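You operate a simulated robot arm through the tools that you are given. There is no shell and no other tool.

You run a simulated robot arm. Do the job below in one go: nothing can be reset, and whatever is moved stays where it is left.

TASK
Put things in order on the programmer end of the front desk. At the end: the large red nozzle stands where the teal pin stood; the large blue nozzle stands where the large red nozzle stood; the white filter from the programmer end of the front desk stands on top of the carton; the cream chip block is on the purple tub; the teal pin from the programmer end of the front desk stands where the white filter stood; whatever was shut is shut again. Leave all else as you found it, and nothing knocked over.
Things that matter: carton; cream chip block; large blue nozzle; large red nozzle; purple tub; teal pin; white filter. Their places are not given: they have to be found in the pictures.

It is judged by the outcome, as a careful person would: the job done as asked, and still so three seconds after it is handed in. It fails if anything else is knocked over, pushed out of place, dropped, spilled or broken.

THE ROBOT
A 6-joint arm with a two-finger gripper, fixed in place. Base frame: the origin is at the foot of the arm, x ahead of it, y to its left, z up; the work surface is at about z = 0. Units: m, degrees, N and s.
With the tool pointing down near the work surface it reaches from about 0.18 to 0.48 m from the base axis. Its first joint turns from -66.0 to 66.0 degrees. Payload 1.76 kg.
Tool frame: the origin (TCP) lies between the finger pads and is the grasp point; the fingertips stand 0.029 m ahead of it; z points along the fingers, y is the line along which they close. The gripper opens to 0.082 m; its body begins 0.058 m behind the TCP.
Orientation is told as [roll, pitch, yaw] about the base's x, y, z axes, in that order, counted from this pose: with the fingers straight down and closing along the base's y, the tool's x points along the base's -x, its y along +y and its z along -z.

THE INTERFACE
- The arm moves only by the tool servo_tool. Its argument "increments" is a list of rows, each a list of 7 numbers: the gripper command, from -1 (fully open) to 1 (shut), values between in proportion, then the shift along the base's x, y, z in m, then the turn, a rotation vector about the base's x, y, z in degrees. In form: [[grip, x, y, z, rx, ry, rz], ...]. A call has 1 to 20 rows; each row shifts and turns the commanded pose from where the row before left it. A row lasts 0.2 s, in which the tool goes at most 0.05 m and 8.6 degrees; a call with a longer step from one row to the next is refused whole, and so is a gripper value outside its range. A pose out of reach is approached as far as the arm can. The call stops where the force on the tool passes 40 N (or 10 N more than at its start, if that is more) or the arm is blocked; 0.2 s more then pass. The fingers move at their own pace (about 0.2035 m/s each) and stop on an object; they squeeze with about 30 N. The grip force told is the motor's: it shows also when the fingers shut on nothing. Time passes only in rows, and 0.2 s behind the last, so rows that do not move let the fingers close. The reply holds the time, the measured pose of the TCP, the force on the tool along the base axes, the opening and the grip force, in the units named above and with some noise, with the torque about the TCP (base axes, N m) and any sound that the robot's microphone picked up.
- Cameras (640 x 400 px; columns grow to the right, rows downward): "scene" is fixed at [0.0658, 0.3514, 0.4149]; the picture's right is [-0.58, -0.81, 0.00], its down [-0.54, 0.38, -0.75] and it looks along [0.61, -0.44, -0.66] (base axes); focal length 225 px, centre (320, 200). "wrist" rides on the gripper at [0.079, 0.004, -0.09] in the tool frame; the picture's right is [-0.05, 1.00, 0.00], its down [-0.71, -0.04, -0.71] and it looks along [-0.71, -0.04, 0.71] (tool axes); focal length 256 px, centre (320, 200).
- snapshot(camera): a new picture of that camera. It takes no simulated time.
- locate(camera, pixels): there is no depth. For up to 12 entries [column, row, z] of the newest picture of that camera ("zoom" is the newest enlarged one), the place [x, y] in the base frame at which the ray of that pixel passes the height z, good to about 0.002 m. It takes no simulated time.
- close_up(camera, box): a new picture of the part [left, top, right, bottom] of that camera's present view, enlarged. It takes no simulated time.
- hand_in(): hands the job in; it is judged then, once.

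Leave the gripper open and the arm clear of the work at the hand-in unless told otherwise.

The tools are called after "Request:" as name(argument=value, ...) on one line, values as JSON. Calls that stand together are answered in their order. servo_tool: Moves the arm, as the interface text tells. Its arguments: {"type":"object","properties":{"increments":{"type":"array","items":{"type":"array","items":{"type":"number"}}}},"required":["increments"]} The other tools are called the same way: snapshot (camera) takes a picture; locate (camera, pixels) gives the place at which the rays of pixels pass given heights; close_up (camera, box) takes an enlarged picture of a part of a camera's view; hand_in () hands the job in.

At the start:

```text
time_s: 0.0
tool_pos: [0.2943, 0.0362, 0.2562]
tcp_rot: [0.0, -0.1, -0.1]
contact_force: [-0.9, 0.2, 0.1]
wrist_torque: [0.01, 0.01, 0.0]
opening: 0.0817
grasp_force: 0.0
```

scene: 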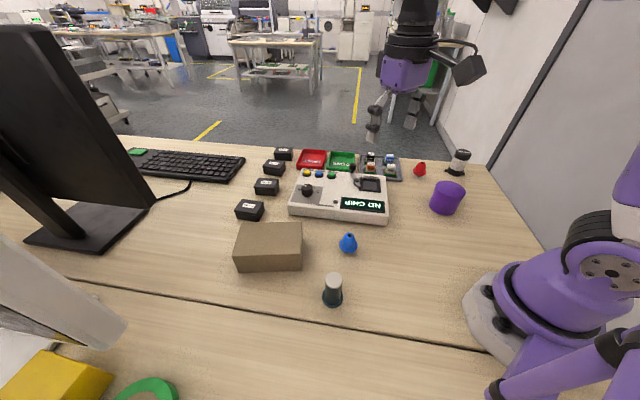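
wrist: 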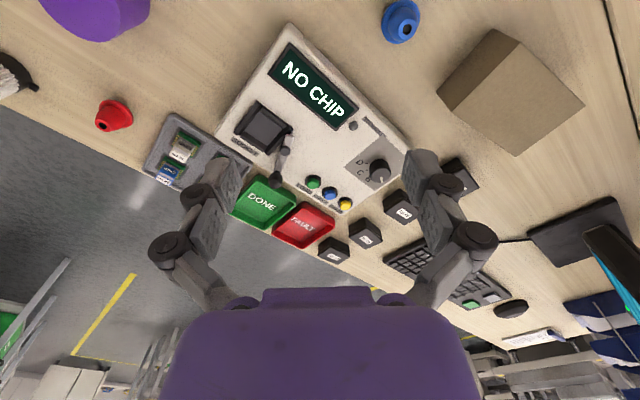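

I see a carton near scene (268,247), a blue nozzle (348,243), a dark and white object (332,290), a purple tub (447,197), a red nozzle (420,170) and a white and black object (458,162). There is also a programmer with a chip tray. I'll take enlarged views of these to tell them apart.

Request:
close_up(camera="scene", box=[340, 130, 500, 230])

Request:
close_up(camera="scene", box=[220, 210, 380, 310])

Request:
close_up(camera="scene", box=[230, 130, 410, 230])

Request:
close_up(camera="wrist", box=[120, 90, 280, 190])

```text
4.00 times, centred on (420, 180) of scene
```

zoom: 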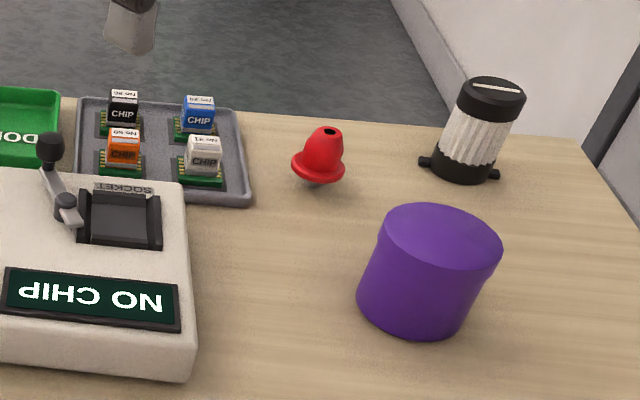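

```text
4.00 times, centred on (300, 260) of scene
```

zoom: 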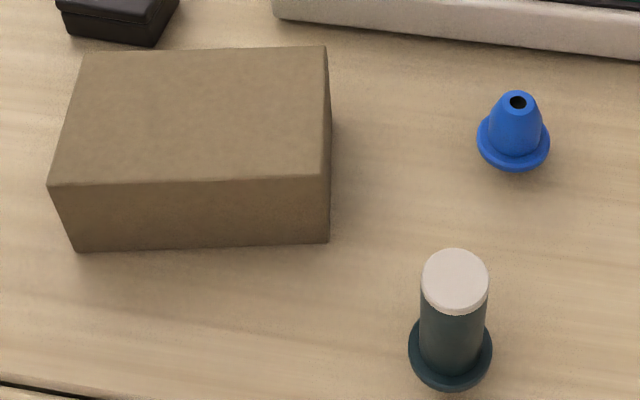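

```text
3.56 times, centred on (320, 180) of scene
```

zoom: 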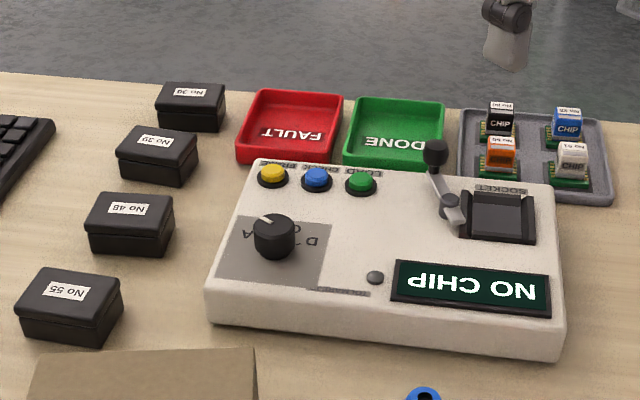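

```text
4.00 times, centred on (200, 140) of wrist
```

zoom: 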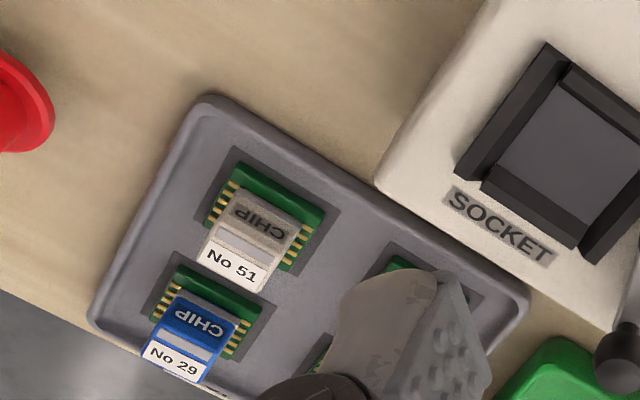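

The pieces are clear now:
- The teal pin with the pale top is at scene (332,290).
- The blue nozzle is at (348,243) and the red nozzle at (420,170).
- The white pleated filter with black caps is at (458,162).
- The purple lidded tub is at (447,197).
- The cream chip, No 51, sits in the grey tray.

Next I'll locate their bases and tops.

Request:
locate(camera="scene", pixels=[[332.5, 298, 0.0], [333.7, 280, 0.04], [333.7, 280, 0.06], [348.5, 247, 0.0], [349.5, 235.5, 0.03], [420, 174, 0.0], [422.5, 163, 0.03], [456.5, 172, 0.0], [463, 155, 0.05], [446, 208, 0.0], [450, 189, 0.05], [391, 169, 0.01]])

Request:
locate(camera="scene", pixels=[[238.7, 272.7, 0.0], [302.5, 270.5, 0.0], [232, 256.3, 0.04], [302.5, 254.5, 0.04], [302, 221.7, 0.04], [240.5, 223, 0.04], [232, 256.3, 0.05], [302.5, 254.5, 0.05], [302, 221.7, 0.05], [240.5, 223, 0.05]])

```text
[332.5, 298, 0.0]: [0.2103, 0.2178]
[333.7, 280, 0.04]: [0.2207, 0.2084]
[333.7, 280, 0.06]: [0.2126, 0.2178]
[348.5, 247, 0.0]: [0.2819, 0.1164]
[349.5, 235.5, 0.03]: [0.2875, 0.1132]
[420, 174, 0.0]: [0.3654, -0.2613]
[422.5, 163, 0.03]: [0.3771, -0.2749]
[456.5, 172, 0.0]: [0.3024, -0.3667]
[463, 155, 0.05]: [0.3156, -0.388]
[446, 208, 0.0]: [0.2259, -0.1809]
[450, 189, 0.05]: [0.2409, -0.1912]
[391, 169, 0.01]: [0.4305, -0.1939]
```

```text
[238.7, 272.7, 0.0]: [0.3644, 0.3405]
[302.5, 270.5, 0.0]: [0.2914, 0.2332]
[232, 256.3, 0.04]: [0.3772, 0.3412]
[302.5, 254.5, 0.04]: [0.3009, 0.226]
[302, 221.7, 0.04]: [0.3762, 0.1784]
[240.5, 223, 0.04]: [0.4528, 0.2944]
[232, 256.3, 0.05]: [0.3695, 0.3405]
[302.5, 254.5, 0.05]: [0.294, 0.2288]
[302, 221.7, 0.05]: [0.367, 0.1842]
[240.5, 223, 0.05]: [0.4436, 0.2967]
```

By locate:
- Teal pin base is near (0.211, 0.218).
- Blue nozzle is near (0.282, 0.116) and red nozzle near (0.365, -0.261).
- Filter is near (0.302, -0.367) and tub near (0.226, -0.181).
- Carton top is about 0.054 m high, centred near (0.365, 0.264).

I'll swing the open gripper high towards the filter side so the wrist camera can see it well.

Request:
servo_tool(increments=[[-1, -0.00675, -0.03825, -0.003, 0, 0, -6], [-1, -0.00675, -0.03825, -0.003, 0, 0, -6], [-1, -0.00675, -0.03825, -0.003, 0, 0, -6], [-1, -0.00675, -0.03825, -0.003, 0, 0, -6], [-1, -0.00675, -0.03825, -0.003, 0, 0, -6], [-1, -0.00675, -0.03825, -0.003, 0, 0, -6], [-1, -0.00675, -0.03825, -0.003, 0, 0, -6], [-1, -0.00675, -0.03825, -0.003, 0, 0, -6], [-1, 0, 0, 0, 0, 0, 0]])

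Request:
snapshot(camera="wrist")

Request:
snapshot(camera="scene")

```text
time_s: 2.0
tool_pos: [0.2428, -0.2688, 0.2316]
tcp_rot: [0.0, -0.1, -48.1]
contact_force: [0.0, -0.1, 0.2]
wrist_torque: [0.02, 0.01, 0.02]
opening: 0.0819
grasp_force: 0.1
```

```text
taken
```

wrist: 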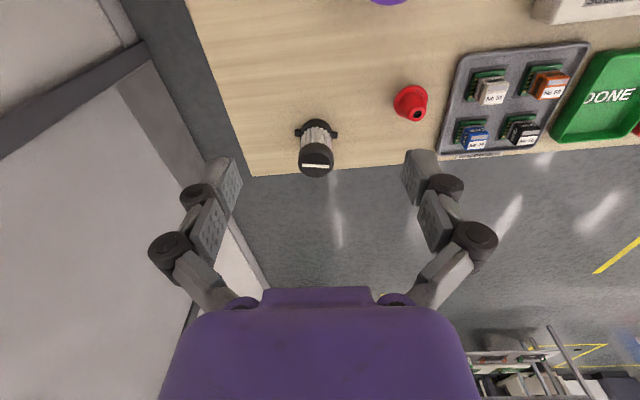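

```text
taken
```

scene: 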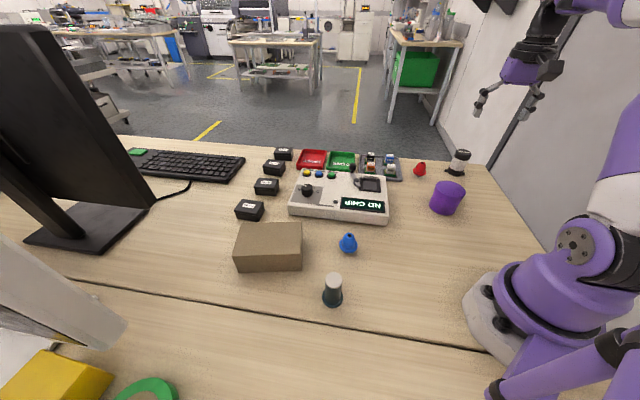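

The wrist view shows the filter at about (317,150) with two tabs at its base, plus the red nozzle and the chip tray. I'll enlarge both to measure.

Request:
close_up(camera="wrist", box=[260, 100, 388, 180])

Request:
locate(camera="zoom", pixels=[[190, 160, 0.005], [376, 162, 0.005], [283, 160, 0.0], [281, 310, 0.05], [281, 310, 0.06], [281, 310, 0.065], [281, 310, 0.07], [365, 310, 0.06], [197, 310, 0.06]])

Request:
close_up(camera="wrist", box=[370, 40, 610, 190])

```text
5.00 times, centred on (324, 140) of wrist
```

zoom: 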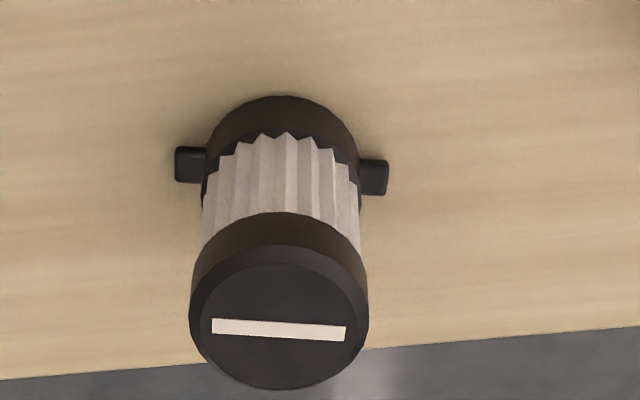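

```text
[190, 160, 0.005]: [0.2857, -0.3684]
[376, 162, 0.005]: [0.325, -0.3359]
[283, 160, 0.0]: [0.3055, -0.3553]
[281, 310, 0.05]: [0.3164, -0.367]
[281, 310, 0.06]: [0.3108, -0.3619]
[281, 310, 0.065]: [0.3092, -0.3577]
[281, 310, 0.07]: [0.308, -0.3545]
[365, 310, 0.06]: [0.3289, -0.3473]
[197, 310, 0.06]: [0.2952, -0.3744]
```

```text
2.67 times, centred on (490, 115) of wrist
```

zoom: 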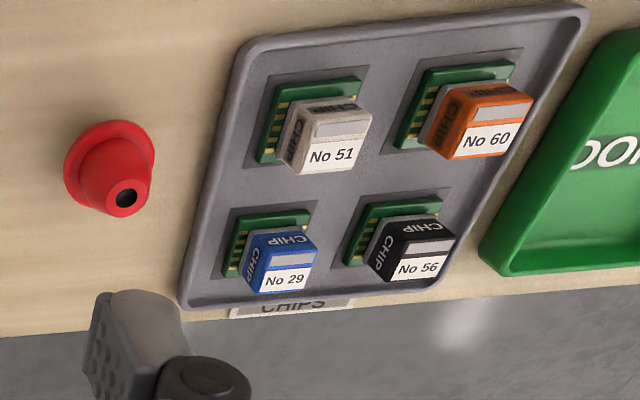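

The filter's tab midpoint is near (0.3055, -0.352), and the tab line lies along the finger line at yaw -50°. Before going down there, I'll check how close the side wall is to the desk edge.

Request:
locate(camera="scene", pixels=[[487, 165, 0.0], [440, 128, -0.75], [465, 148, -0.75], [440, 128, -0.9], [520, 230, 0.0], [545, 248, 0.0], [545, 240, -0.75]])

Request:
locate(camera="wrist", pixels=[[250, 176, 0.0], [187, 0, 0.0], [200, 50, 0.0], [145, 20, -0.75], [410, 100, 0.02], [415, 113, 0.03], [412, 95, 0.0], [490, 88, 0.02], [318, 130, 0.0], [316, 165, 0.07]])

Request:
close_up(camera="scene", box=[420, 100, 580, 200])

```text
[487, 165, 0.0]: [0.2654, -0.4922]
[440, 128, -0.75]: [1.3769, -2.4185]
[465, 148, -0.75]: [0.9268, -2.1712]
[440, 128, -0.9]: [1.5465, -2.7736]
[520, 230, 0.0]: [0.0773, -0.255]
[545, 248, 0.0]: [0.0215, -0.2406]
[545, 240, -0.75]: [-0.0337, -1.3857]
```

```text
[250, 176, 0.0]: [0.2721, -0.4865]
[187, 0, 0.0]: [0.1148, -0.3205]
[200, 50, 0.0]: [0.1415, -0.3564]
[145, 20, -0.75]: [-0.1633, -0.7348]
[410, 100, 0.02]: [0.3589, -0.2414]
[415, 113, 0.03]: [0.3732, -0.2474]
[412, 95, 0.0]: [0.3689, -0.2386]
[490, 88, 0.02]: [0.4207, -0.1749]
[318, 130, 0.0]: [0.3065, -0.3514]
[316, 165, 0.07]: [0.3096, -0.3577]
```

```text
4.00 times, centred on (500, 150) of scene
```

zoom: 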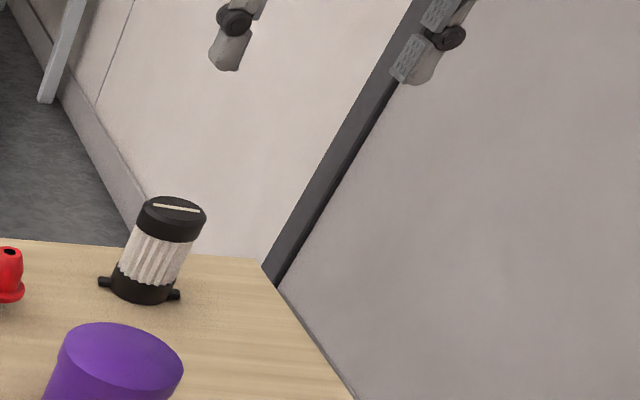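

The wall is well beyond the desk edge, so there is room. The two cameras disagree by about 1.5 cm on the filter's base, so I want a closer look. I'll bring the open gripper above the filter at z about 0.15, clear of its ~0.07 m top, and check in both cameras.

Request:
servo_tool(increments=[[-1, 0.012, -0.016, -0.016, 0, 0, 0], [-1, 0.012, -0.016, -0.016, 0, 0, 0], [-1, 0.012, -0.016, -0.016, 0, 0, -1], [-1, 0.011, -0.014, -0.016, 0, 0, -1], [-1, 0.011, -0.014, -0.016, 0, 0, 0], [-1, 0, 0, 0, 0, 0, 0]])

Request:
snapshot(camera="wrist")

Request:
close_up(camera="scene", box=[400, 80, 560, 180])

```text
time_s: 3.4
tool_pos: [0.2993, -0.3454, 0.1527]
tcp_rot: [-0.1, 0.0, -49.9]
contact_force: [0.3, -0.9, -0.1]
wrist_torque: [0.02, 0.0, -0.02]
opening: 0.0821
grasp_force: 0.0
```

```text
taken
```

wrist: 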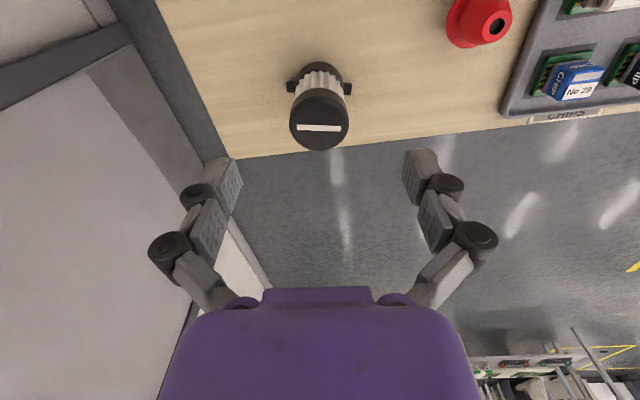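

```text
4.00 times, centred on (480, 130) of scene
```

zoom: 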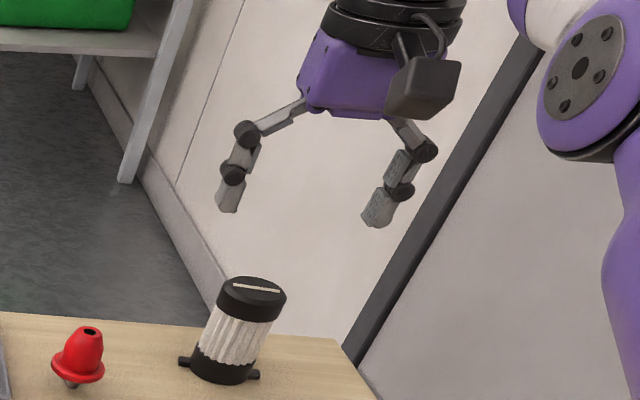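

Both fingers straddle the filter's line. The filter top is at wrist (318,127) and its tabs are at (291,88) and (349,88). I'll locate these again from this closer view.

Request:
close_up(camera="wrist", box=[256, 50, 384, 160])

Request:
locate(camera="wrist", pixels=[[291, 88, 0.005], [349, 88, 0.005], [320, 88, 0.005], [318.5, 128, 0.06], [318.5, 128, 0.065], [318.5, 128, 0.07], [318.5, 128, 0.075], [290, 128, 0.07], [347, 128, 0.07], [475, 22, 0.0], [475, 22, 0.01], [495, 25, 0.03]])

Request:
locate(camera="scene", pixels=[[457, 171, 0.0], [464, 152.5, 0.06], [464, 152.5, 0.07], [464, 152.5, 0.075], [447.5, 170.5, 0.005], [464, 174, 0.005]])

```text
3.64 times, centred on (320, 105) of wrist
```

zoom: 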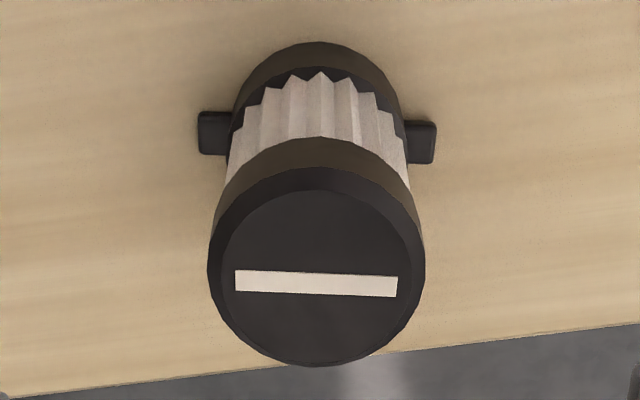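

```text
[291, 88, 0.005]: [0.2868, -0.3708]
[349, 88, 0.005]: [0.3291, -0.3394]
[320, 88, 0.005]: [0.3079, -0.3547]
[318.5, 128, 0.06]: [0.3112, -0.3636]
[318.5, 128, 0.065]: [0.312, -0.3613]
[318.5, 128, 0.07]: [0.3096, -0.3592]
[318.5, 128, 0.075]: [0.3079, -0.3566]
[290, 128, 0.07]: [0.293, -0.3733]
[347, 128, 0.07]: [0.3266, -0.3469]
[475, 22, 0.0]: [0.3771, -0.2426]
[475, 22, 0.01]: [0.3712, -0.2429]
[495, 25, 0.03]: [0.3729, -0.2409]
```

```text
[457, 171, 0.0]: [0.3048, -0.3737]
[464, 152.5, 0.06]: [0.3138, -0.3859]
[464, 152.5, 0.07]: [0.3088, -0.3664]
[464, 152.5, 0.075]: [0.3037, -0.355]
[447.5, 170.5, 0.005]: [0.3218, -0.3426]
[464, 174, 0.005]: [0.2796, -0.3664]
```

Both cameras now agree that the filter is upright at about (0.307, -0.3555), about 0.074 m tall with a cap about 0.043 m wide. I'll centre over it, then go straight down with the fingers open to TCP z about 0.05, which keeps the tips above the tabs.

Request:
servo_tool(increments=[[-1, 0.0077, -0.0101, 0, 0, 0, 0], [-1, 0, 0, -0.02, 0, 0, 0], [-1, 0, 0, -0.02, 0, 0, 0], [-1, 0, 0, -0.02, 0, 0, 0], [-1, 0, 0, -0.02, 0, 0, 0], [-1, 0, 0, -0.015, 0, 0, 0], [-1, 0, 0, -0.005, 0, 0, 0], [-1, 0, 0, 0, 0, 0, 0]])

Request:
snapshot(camera="wrist")

Request:
close_up(camera="scene", box=[400, 100, 560, 200])

```text
time_s: 5.2
tool_pos: [0.3011, -0.3478, 0.0494]
tcp_rot: [0.0, -0.1, -50.0]
contact_force: [0.4, -0.5, -0.1]
wrist_torque: [0.02, 0.02, -0.01]
opening: 0.082
grasp_force: 0.1
out of reach, approached as far as the arm can: row 1
```

```text
taken
```

wrist: 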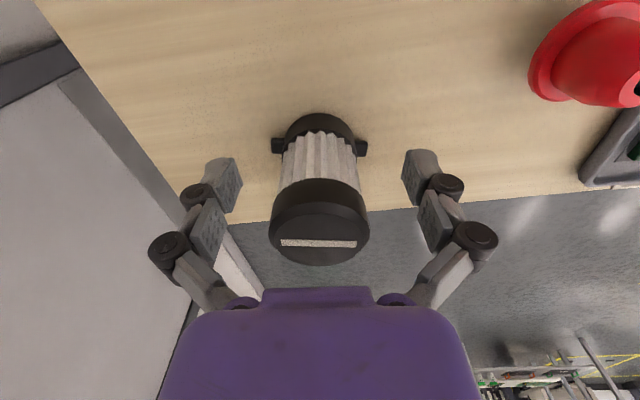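

```text
4.00 times, centred on (480, 150) of scene
```

zoom: 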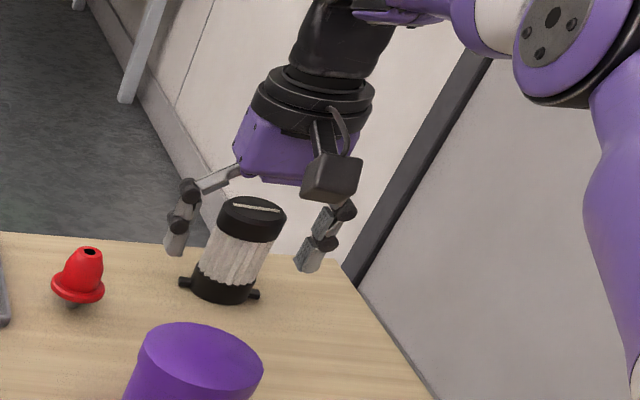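

The fingers came down cleanly on both sides of the filter. The sideways step was out of reach at the higher height, so the TCP is about 8 mm short of the filter's axis. I'll try the last 8 mm outward at this low height.

Request:
servo_tool(increments=[[-1, 0.0028, -0.0033, 0, 0, 0, 0], [-1, 0.0027, -0.0032, 0, 0, 0, 0], [-1, 0, 0, 0, 0, 0, 0]])

Request:
close_up(camera="wrist", box=[200, 80, 440, 280])

```text
time_s: 6.0
tool_pos: [0.3082, -0.3553, 0.0504]
tcp_rot: [0.0, 0.0, -50.0]
contact_force: [-0.5, 0.4, 0.3]
wrist_torque: [-0.01, 0.0, -0.01]
opening: 0.0822
grasp_force: 0.0
```

```text
2.00 times, centred on (320, 180) of wrist
```

zoom: 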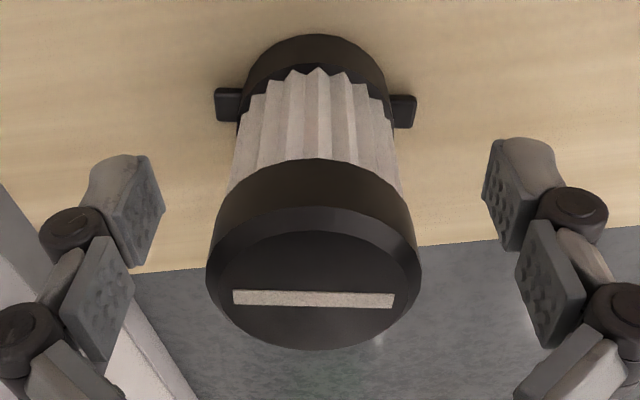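

The TCP is now at (0.3082, -0.3553), right over the filter's axis. I'll close the fingers in place and read the grip.

Request:
servo_tool(increments=[[-0.2, 0, 0, 0, 0, 0, 0], [1, 0, 0, 0, 0, 0, 0], [1, 0, 0, 0, 0, 0, 0], [1, 0, 0, 0, 0, 0, 0]])

Request:
close_up(camera="wrist", box=[200, 80, 440, 280])

```text
time_s: 7.0
tool_pos: [0.3079, -0.356, 0.0503]
tcp_rot: [0.0, 0.0, -50.0]
contact_force: [0.3, 0.9, 13.0]
wrist_torque: [0.01, 0.09, 0.02]
opening: 0.0427
grasp_force: 30.0
```

```text
2.00 times, centred on (320, 180) of wrist
```

zoom: 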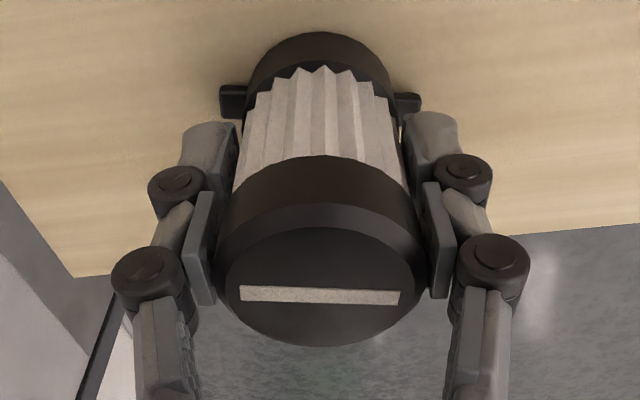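

The grip holds at 0.0427 m opening and 30 N. I'll lift a little, easing inward since the reach shrinks with height, and check the load.

Request:
servo_tool(increments=[[1, 0, 0, 0.005, 0, 0, 0], [1, 0, 0, 0.01, 0, 0, 0], [1, -0.003, 0.0036, 0.015, 0, 0, 0], [1, -0.0065, 0.0076, 0.02, 0, 0, 0], [1, -0.0065, 0.0076, 0.02, 0, 0, 0], [1, 0, 0, 0, 0, 0, 0]])

Request:
snapshot(camera="wrist")

Request:
snapshot(camera="scene")

```text
time_s: 8.4
tool_pos: [0.2906, -0.3375, 0.12]
tcp_rot: [0.0, 0.0, -50.0]
contact_force: [0.5, -0.1, -0.6]
wrist_torque: [0.03, -0.01, 0.02]
opening: 0.0428
grasp_force: 30.2
```

```text
taken
```

wrist: 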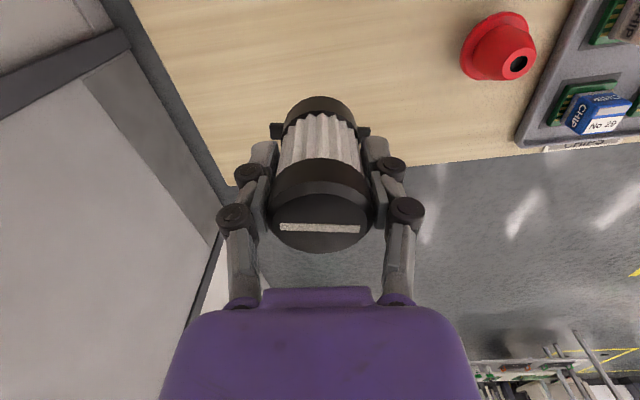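

```text
taken
```

scene: 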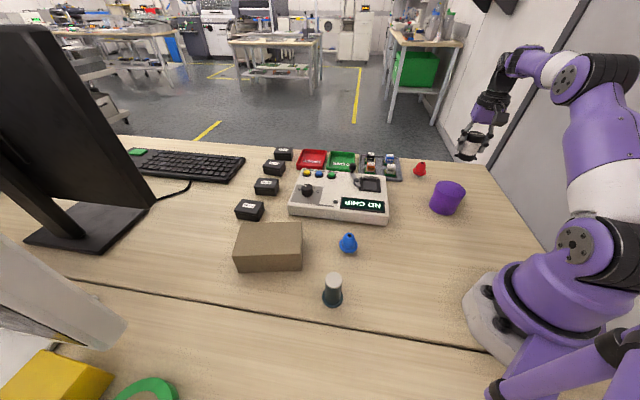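

The filter is lifted level and held steady. Now I'll rise, draw in to about 0.33 m radius and swing round to the carton side at z about 0.2, well above everything.

Request:
servo_tool(increments=[[1, -0.0196, 0.0212, 0.02, 0, 0, 0], [1, -0.0196, 0.0212, 0.02, 0, 0, 0], [1, -0.0196, 0.0212, 0.02, 0, 0, 0], [1, -0.0196, 0.0212, 0.02, 0, 0, 0], [1, 0.0299, 0.0285, 0, 0, 0, 7.167], [1, 0.0261, 0.0319, 0, 0, 0, 7.167], [1, 0.0219, 0.0349, 0, 0, 0, 7.167], [1, 0.0174, 0.0375, 0, 0, 0, 7.167], [1, 0.0126, 0.0392, 0, 0, 0, 7.167], [1, 0.0075, 0.0406, 0, 0, 0, 7.167], [1, 0.0025, 0.0412, 0, 0, 0, 7.167], [1, -0.0027, 0.0411, 0, 0, 0, 7.167], [1, -0.0078, 0.0405, 0, 0, 0, 7.167], [1, -0.0128, 0.0392, 0, 0, 0, 7.167], [1, -0.0176, 0.0373, 0, 0, 0, 7.167], [1, -0.0221, 0.0349, 0, 0, 0, 7.167], [1, 0, 0, 0, 0, 0, 0]])

Request:
snapshot(camera="wrist")

Request:
snapshot(camera="scene")

```text
time_s: 12.0
tool_pos: [0.268, 0.195, 0.1989]
tcp_rot: [-0.1, 0.0, 36.1]
contact_force: [0.2, -0.3, -0.2]
wrist_torque: [-0.01, 0.0, 0.0]
opening: 0.043
grasp_force: 30.1
```

```text
taken
```

wrist: 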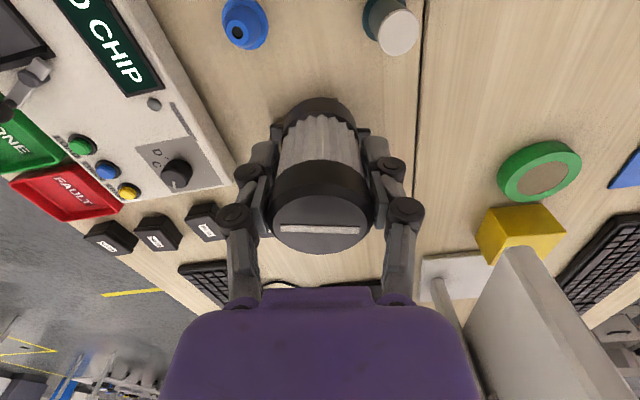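

```text
taken
```

scene: 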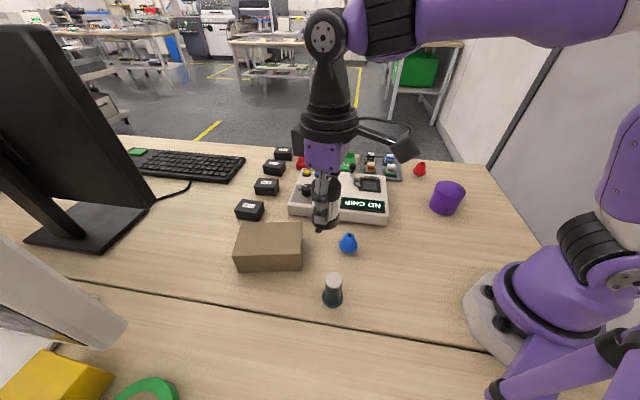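

The filter hangs level, and the carton is just ahead, hidden behind the gripper in the wrist view. I'll move out over the carton to about (0.352, 0.2535) at z 0.14, with the filter bottom about 3.5 cm above the carton, and check in the scene view.

Request:
servo_tool(increments=[[1, 0.021, 0.0146, -0.01475, 0, 0, 0], [1, 0.021, 0.0146, -0.01475, 0, 0, 0], [1, 0.021, 0.0146, -0.01475, 0, 0, 0], [1, 0.021, 0.0147, -0.01475, 0, 0, 0], [1, 0, 0, 0, 0, 0, 0]])

Request:
close_up(camera="scene", box=[190, 140, 350, 290])

Request:
snapshot(camera="wrist")

```text
time_s: 13.2
tool_pos: [0.3536, 0.2527, 0.1411]
tcp_rot: [0.0, -0.1, 36.0]
contact_force: [0.0, -0.1, -1.2]
wrist_torque: [0.0, 0.02, 0.02]
opening: 0.0428
grasp_force: 30.6
```

```text
2.67 times, centred on (270, 215) of scene
```

zoom: 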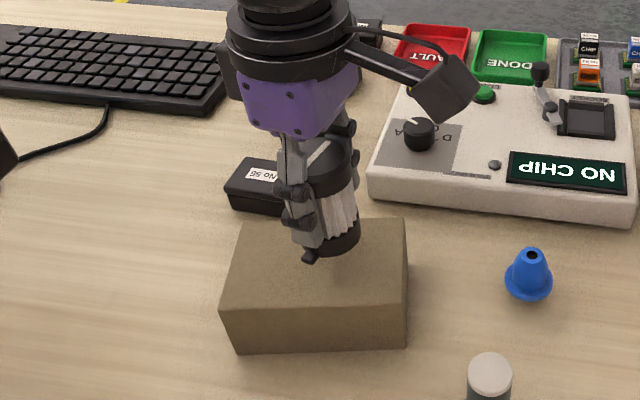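

```text
taken
```

wrist: 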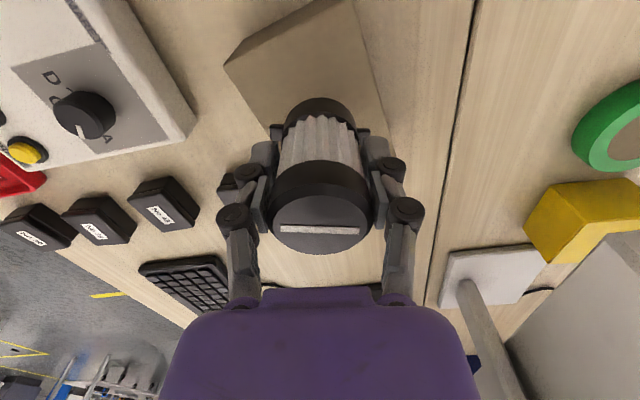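

The filter is held over the carton. In the wrist view the carton's left corner is at (226,65) and its right edge is near (385,140). I'll locate those, and also the neighbouring black box, to be sure of clearances.

Request:
locate(camera="wrist", pixels=[[226, 65, 0.054], [268, 127, 0.054], [385, 125, 0.054], [352, 3, 0.054], [197, 225, 0.03], [160, 177, 0.03], [183, 180, 0.03]])

Request:
locate(camera="zoom", pixels=[[405, 225, 0.054], [405, 310, 0.054], [222, 310, 0.054], [247, 225, 0.054], [236, 352, 0.0], [406, 345, 0.0]])

```text
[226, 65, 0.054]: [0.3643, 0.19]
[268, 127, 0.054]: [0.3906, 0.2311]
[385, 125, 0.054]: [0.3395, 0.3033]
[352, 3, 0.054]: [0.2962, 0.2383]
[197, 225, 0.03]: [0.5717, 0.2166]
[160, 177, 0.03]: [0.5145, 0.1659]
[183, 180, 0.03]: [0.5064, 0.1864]
```

```text
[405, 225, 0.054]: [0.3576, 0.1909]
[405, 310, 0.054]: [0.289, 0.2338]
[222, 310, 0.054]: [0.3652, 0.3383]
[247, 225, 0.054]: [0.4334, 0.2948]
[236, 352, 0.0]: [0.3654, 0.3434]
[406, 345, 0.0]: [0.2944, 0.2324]
```

The carton's centre is (0.361, 0.2645) and its top is about 0.054 m high. Black box No 55 is over 10 cm farther away. I'll shift slightly towards the carton centre and lower to z about 0.112, just above the expected contact at about 0.104.

Request:
servo_tool(increments=[[1, 0.002, 0.006, -0.01, 0, 0, 0], [1, 0, 0, -0.01, 0, 0, 0], [1, 0, 0, -0.008, 0, 0, 0], [1, 0, 0, 0, 0, 0, 0]])

Request:
close_up(camera="scene", box=[220, 160, 340, 280])

```text
time_s: 14.2
tool_pos: [0.3536, 0.2603, 0.1115]
tcp_rot: [0.0, 0.1, 36.0]
contact_force: [0.1, 0.0, -1.2]
wrist_torque: [0.03, 0.01, 0.01]
opening: 0.043
grasp_force: 30.0
```

```text
3.33 times, centred on (280, 220) of scene
```

zoom: 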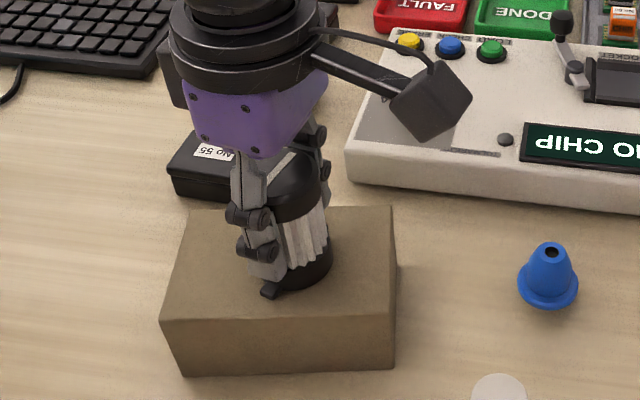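

The filter base is now close above the carton top. I'll lower in 2 mm steps and watch the force.

Request:
servo_tool(increments=[[1, 0, 0, -0.002, 0, 0, 0], [1, 0, 0, -0.002, 0, 0, 0], [1, 0, 0, 0, 0, 0, 0]])

```text
time_s: 15.0
tool_pos: [0.3532, 0.2587, 0.1102]
tcp_rot: [-0.1, 0.0, 35.9]
contact_force: [-5.2, -3.1, 18.1]
wrist_torque: [-0.08, 0.22, 0.0]
opening: 0.0431
grasp_force: 29.8
```

Contact came at z about 0.110 with 18 N up, so the carton top is nearer 0.06. I'll ease up about 2 mm to take the pressure off and look before letting go.

Request:
servo_tool(increments=[[1, 0, 0, 0.002, 0, 0, 0], [1, 0, 0, 0, 0, 0, 0]])

Request:
close_up(camera="scene", box=[240, 170, 340, 270])

```text
time_s: 15.6
tool_pos: [0.3524, 0.2605, 0.1105]
tcp_rot: [-0.1, 0.1, 36.0]
contact_force: [0.7, 0.8, 2.4]
wrist_torque: [0.07, -0.08, -0.02]
opening: 0.0427
grasp_force: 29.6
```

```text
4.00 times, centred on (290, 220) of scene
```

zoom: 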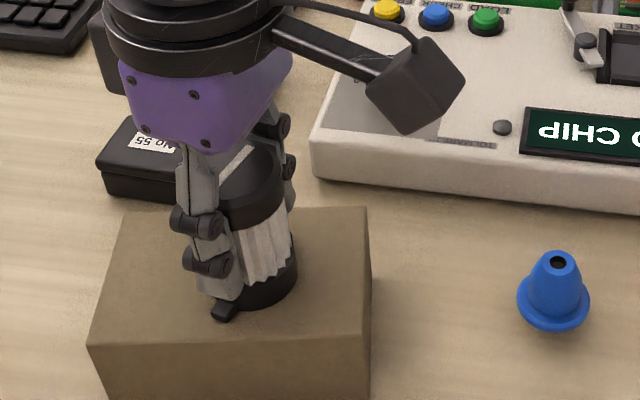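

The filter base rests on the carton with 2.4 N. I'll open the fingers gently in place.

Request:
servo_tool(increments=[[-0.12, 0, 0, 0, 0, 0, 0], [-0.3, 0, 0, 0, 0, 0, 0], [-0.6, 0, 0, 0, 0, 0, 0], [-1, 0, 0, 0, 0, 0, 0], [-1, 0, 0, 0, 0, 0, 0]])

Request:
snapshot(camera="wrist")

Request:
close_up(camera="scene", box=[240, 170, 340, 270])

```text
time_s: 16.8
tool_pos: [0.3529, 0.2585, 0.1098]
tcp_rot: [0.0, 0.1, 36.0]
contact_force: [0.7, -0.9, -0.5]
wrist_torque: [-0.01, -0.01, 0.01]
opening: 0.0819
grasp_force: 0.0
```

```text
taken
```

wrist: 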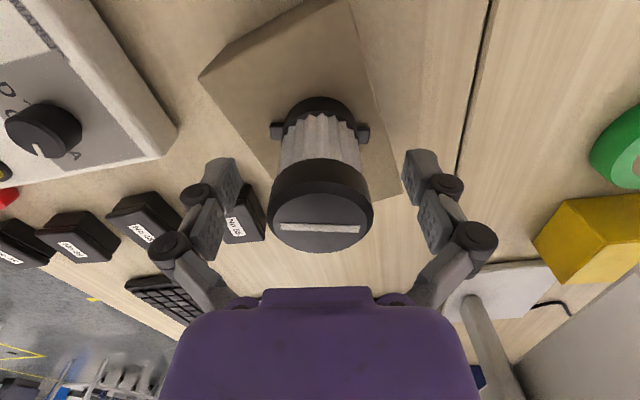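

```text
4.00 times, centred on (290, 220) of scene
```

zoom: 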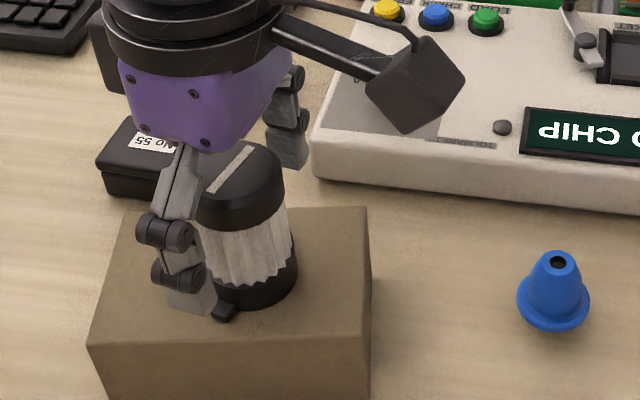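

The filter stands squarely on the carton. I'll rise straight up until the tips clear its top, then draw back to look at the teal pin.

Request:
servo_tool(increments=[[-1, 0, 0, 0.015, 0, 0, 0], [-1, 0, 0, 0.02, 0, 0, 0], [-1, 0, 0, 0.02, 0, 0, 0], [-1, 0, 0, 0.02, 0, 0, 0], [-1, -0.02, -0.015, 0.015, 0, 0, 0], [-1, -0.035, -0.0225, 0, 0, 0, 2], [-1, -0.035, -0.0225, 0, 0, 0, 4], [-1, -0.035, -0.0225, 0, 0, 0, 4], [-1, -0.035, -0.009, 0, 0, 0, 0], [-1, 0, 0, 0, 0, 0, 0]])

Request:
snapshot(camera="wrist")

Request:
snapshot(camera="scene")

```text
time_s: 19.0
tool_pos: [0.191, 0.1665, 0.2013]
tcp_rot: [0.0, 0.0, 46.0]
contact_force: [0.6, 0.1, -0.2]
wrist_torque: [-0.02, -0.02, 0.03]
opening: 0.0819
grasp_force: 0.0
```

```text
taken
```

wrist: 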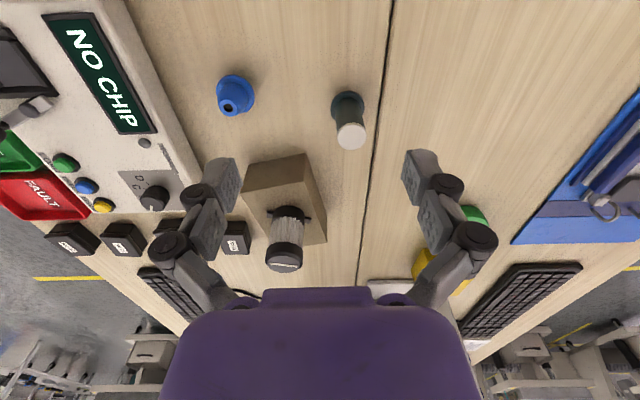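

```text
taken
```

scene: 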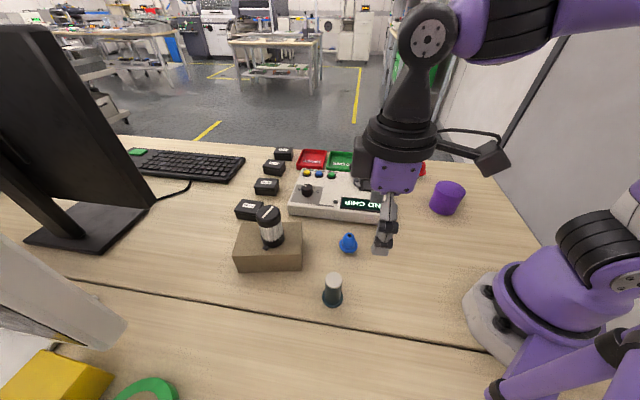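

The filter stands on the carton. In the wrist view the teal pin runs from its base flange near (347,105) to its pale top at (350,135), and the blue nozzle is at (235,95). I'll enlarge both to measure.

Request:
close_up(camera="wrist", box=[300, 70, 396, 160])

Request:
close_up(camera="wrist", box=[190, 60, 286, 130])

Request:
close_up(camera="scene", box=[300, 220, 380, 320])

```text
4.44 times, centred on (348, 115) of wrist
```

zoom: 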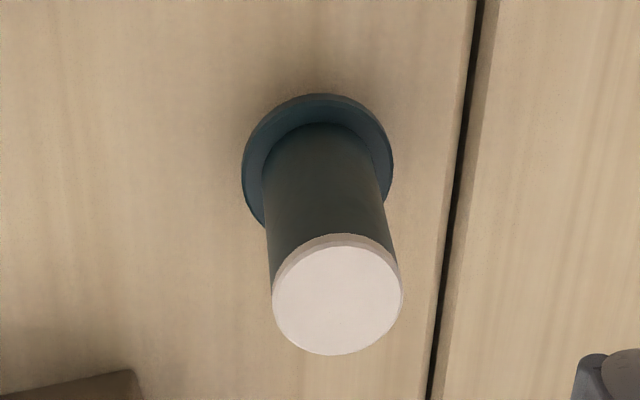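

```text
5.71 times, centred on (238, 95) of wrist
```

zoom: 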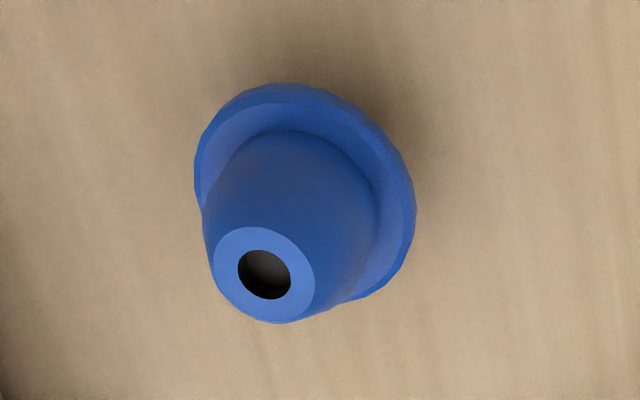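

```text
4.00 times, centred on (340, 270) of scene
```

zoom: 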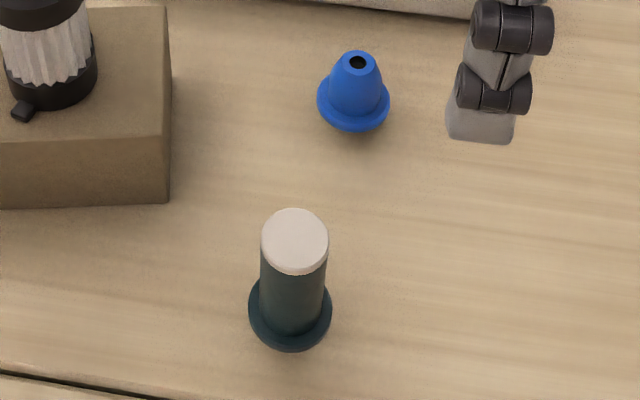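

I'll locate the teal pin's flange and top, and the blue nozzle's flange and tip, from both cameras to fix their positions and heights.

Request:
locate(camera="wrist", pixels=[[347.3, 107.6, 0.003], [352, 137.5, 0.05], [352, 137.5, 0.06], [352, 137.5, 0.07], [337.2, 137.5, 0.06], [366.9, 137.5, 0.06], [235.4, 94.1, 0.0], [235.4, 94.1, 0.006], [228.4, 107.8, 0.03], [228.4, 107.8, 0.04], [216, 94, 0.005], [254.8, 94, 0.005]])

Request:
locate(camera="scene", pixels=[[332.5, 298.2, 0.003], [333.75, 280.2, 0.05], [333.75, 280.2, 0.06], [333.75, 280.2, 0.07], [348.2, 246.5, 0.0], [348.2, 246.5, 0.006], [349.5, 235.5, 0.03], [349.5, 235.5, 0.04]])

```text
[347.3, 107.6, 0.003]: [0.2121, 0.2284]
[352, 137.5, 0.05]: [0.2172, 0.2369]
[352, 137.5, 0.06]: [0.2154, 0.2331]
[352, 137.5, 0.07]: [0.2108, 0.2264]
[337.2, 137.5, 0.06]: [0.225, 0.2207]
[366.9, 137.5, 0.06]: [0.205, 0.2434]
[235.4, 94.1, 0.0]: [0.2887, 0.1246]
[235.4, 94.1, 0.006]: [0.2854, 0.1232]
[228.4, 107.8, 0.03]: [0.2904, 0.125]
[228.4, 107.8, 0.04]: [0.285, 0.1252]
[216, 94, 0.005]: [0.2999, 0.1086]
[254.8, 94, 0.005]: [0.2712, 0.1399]
```

```text
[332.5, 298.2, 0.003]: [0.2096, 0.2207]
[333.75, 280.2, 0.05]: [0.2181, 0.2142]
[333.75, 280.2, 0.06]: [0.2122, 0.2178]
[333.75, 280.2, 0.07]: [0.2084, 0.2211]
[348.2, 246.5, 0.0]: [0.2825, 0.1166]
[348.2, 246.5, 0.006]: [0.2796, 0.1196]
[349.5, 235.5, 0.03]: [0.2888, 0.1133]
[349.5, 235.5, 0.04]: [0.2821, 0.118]
```

The two cameras give the pin at about (0.210, 0.225), about 0.067 m tall and 0.03 m wide. The blue nozzle is at about (0.284, 0.121). I'll move above the pin at z 0.13 and check the line-up before going down.

Request:
servo_tool(increments=[[-1, 0.006, 0.0195, -0.02, 0, 0, 0], [-1, 0.006, 0.0195, -0.02, 0, 0, 0], [-1, 0.007, 0.0195, -0.02, 0, 0, 0], [-1, 0, 0, -0.01, 0, 0, 0], [-1, 0, 0, 0, 0, 0, 0]])

Request:
snapshot(camera="wrist")

Request:
close_up(camera="scene", box=[250, 200, 410, 320])

```text
time_s: 20.2
tool_pos: [0.2118, 0.2272, 0.1311]
tcp_rot: [0.1, 0.0, 46.1]
contact_force: [-0.3, -0.8, -1.1]
wrist_torque: [0.0, 0.0, 0.01]
opening: 0.0819
grasp_force: 0.0
```

```text
taken
```

wrist: 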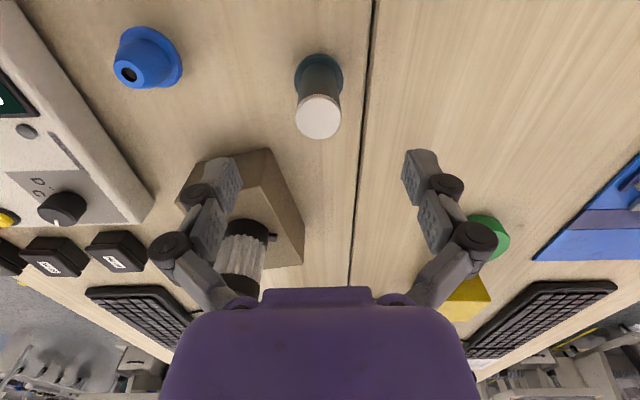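

```text
3.33 times, centred on (330, 260) of scene
```

zoom: 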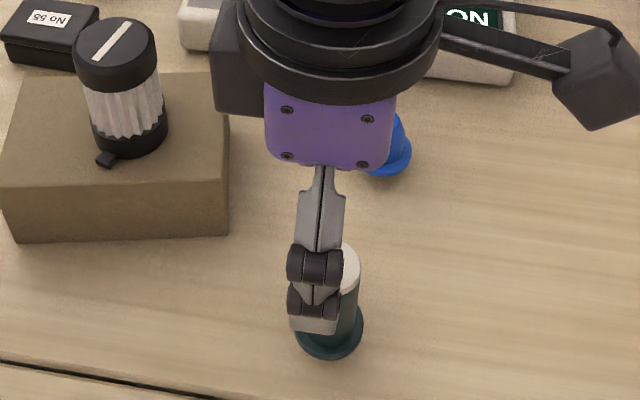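

The pin sits between the fingers, about 3 mm short of the TCP radially. I'll adjust that and go straight down to z about 0.047, with the tips above the flange.

Request:
servo_tool(increments=[[-1, -0.002, -0.002, 0, 0, 0, 0], [-1, 0, 0, -0.02, 0, 0, 0], [-1, 0, 0, -0.02, 0, 0, 0], [-1, 0, 0, -0.02, 0, 0, 0], [-1, 0, 0, -0.015, 0, 0, 0], [-1, 0, 0, -0.008, 0, 0, 0], [-1, 0, 0, 0, 0, 0, 0]])

Request:
close_up(camera="wrist", box=[200, 80, 440, 280])

Request:
close_up(camera="scene", box=[270, 220, 390, 320])

```text
time_s: 21.8
tool_pos: [0.2104, 0.224, 0.0474]
tcp_rot: [0.0, 0.0, 46.0]
contact_force: [-0.3, -0.6, -0.2]
wrist_torque: [0.01, -0.02, 0.0]
opening: 0.0819
grasp_force: 0.1
```

```text
2.00 times, centred on (320, 180) of wrist
```

zoom: 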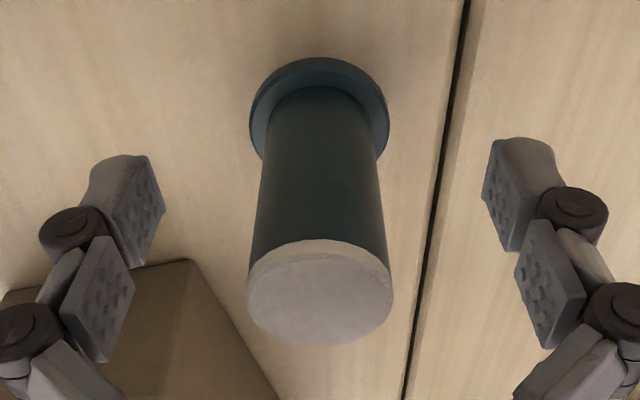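

```text
4.00 times, centred on (330, 270) of scene
```

zoom: 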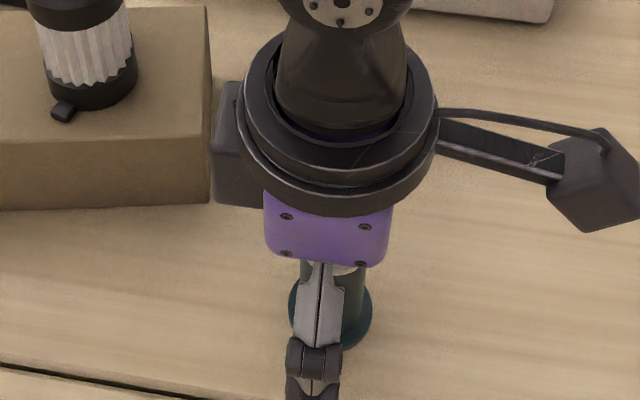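

The pin is laterally centred and perhaps 2 mm outward of the TCP. I'll nudge 2 mm outward and close the fingers.

Request:
servo_tool(increments=[[-1, 0.0014, 0.0014, 0, 0, 0, 0], [-0.2, 0, 0, 0, 0, 0, 0], [0.2, 0, 0, 0, 0, 0, 0], [1, 0, 0, 0, 0, 0, 0], [1, 0, 0, 0, 0, 0, 0], [1, 0, 0, 0, 0, 0, 0]])

Request:
close_up(camera="wrist", box=[200, 80, 440, 280])

```text
time_s: 23.2
tool_pos: [0.2122, 0.2265, 0.0486]
tcp_rot: [0.0, -0.1, 46.1]
contact_force: [-4.3, -2.7, 24.8]
wrist_torque: [-0.26, 0.31, 0.0]
opening: 0.0268
grasp_force: 30.2
```

```text
2.00 times, centred on (320, 180) of wrist
```

zoom: 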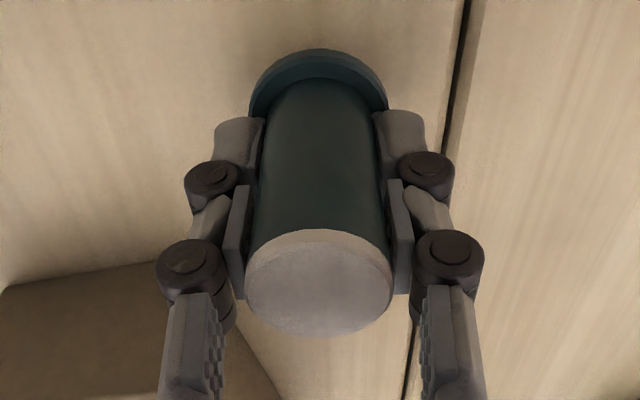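

The grip holds at 0.027 m, but the tips are pressing down on the flange (25 N up). I'll lift now in small steps and check that the load clears.

Request:
servo_tool(increments=[[1, 0, 0, 0.003, 0, 0, 0], [1, 0, 0, 0.005, 0, 0, 0], [1, 0, 0, 0.012, 0, 0, 0], [1, 0, 0, 0.02, 0, 0, 0], [1, 0, 0, 0.02, 0, 0, 0], [1, 0, 0, 0, 0, 0, 0]])

Request:
snapshot(camera="wrist")

Request:
close_up(camera="scene", box=[250, 200, 410, 320])

```text
time_s: 24.6
tool_pos: [0.2126, 0.2231, 0.1101]
tcp_rot: [0.0, 0.0, 46.1]
contact_force: [0.0, 0.9, -1.0]
wrist_torque: [0.01, 0.0, -0.01]
opening: 0.0271
grasp_force: 30.0
```

```text
taken
```

wrist: 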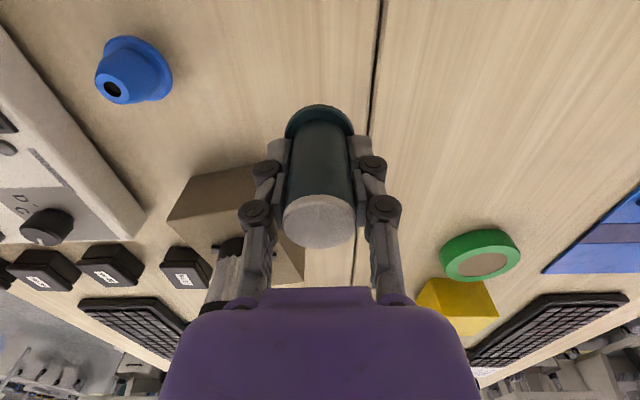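

```text
3.33 times, centred on (330, 260) of scene
```

zoom: 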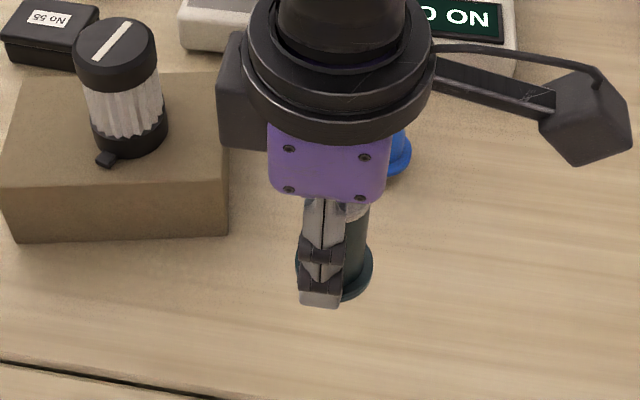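

The pin is lifted straight and its load is gone. Now I'll raise it to z 0.2 and swing round to the filter's old place.

Request:
servo_tool(increments=[[1, 0.0055, 0.004, 0.03, 0, 0, 0], [1, 0.0055, 0.004, 0.03, 0, 0, 0], [1, 0.0055, 0.004, 0.03, 0, 0, 0], [1, 0.0305, -0.0339, 0, 0, 0, -7.917], [1, 0.0256, -0.0377, 0, 0, 0, -7.917], [1, 0.0201, -0.0409, 0, 0, 0, -7.917], [1, 0.0143, -0.0432, 0, 0, 0, -7.917], [1, 0.0082, -0.0448, 0, 0, 0, -7.917], [1, 0.002, -0.0455, 0, 0, 0, -7.917], [1, -0.0043, -0.0454, 0, 0, 0, -7.917], [1, -0.0106, -0.0443, 0, 0, 0, -7.917], [1, -0.0165, -0.0425, 0, 0, 0, -7.917], [1, -0.0223, -0.0397, 0, 0, 0, -7.917], [1, -0.0275, -0.0364, 0, 0, 0, -7.917], [1, -0.0322, -0.0322, 0, 0, 0, -7.917], [1, 0, 0, 0, 0, 0, 0]])

Request:
snapshot(camera="wrist")

Request:
snapshot(camera="scene")

```text
time_s: 28.0
tool_pos: [0.2155, -0.2472, 0.1993]
tcp_rot: [0.0, 0.0, -49.1]
contact_force: [0.0, -0.9, -1.8]
wrist_torque: [-0.01, 0.0, 0.03]
opening: 0.027
grasp_force: 29.6
```

```text
taken
```

wrist: 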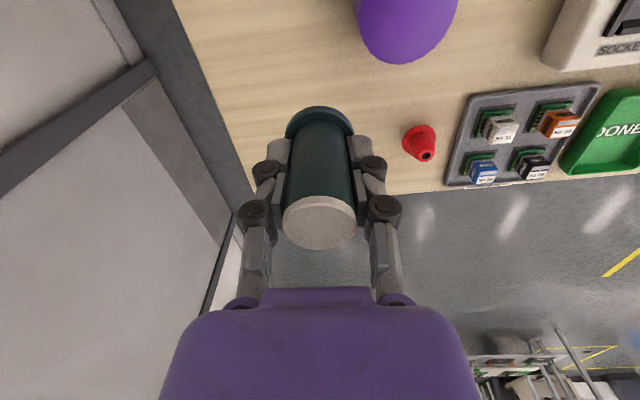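

```text
taken
```

scene: 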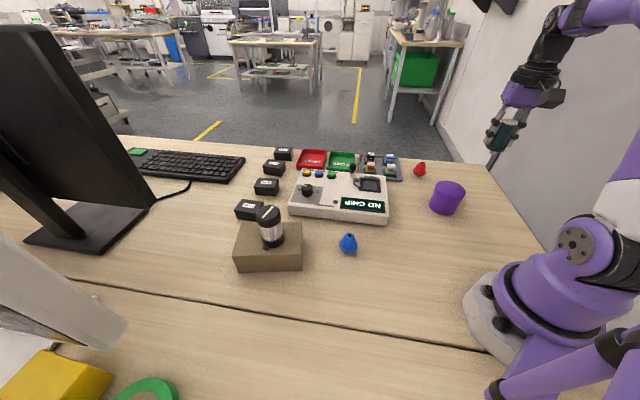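

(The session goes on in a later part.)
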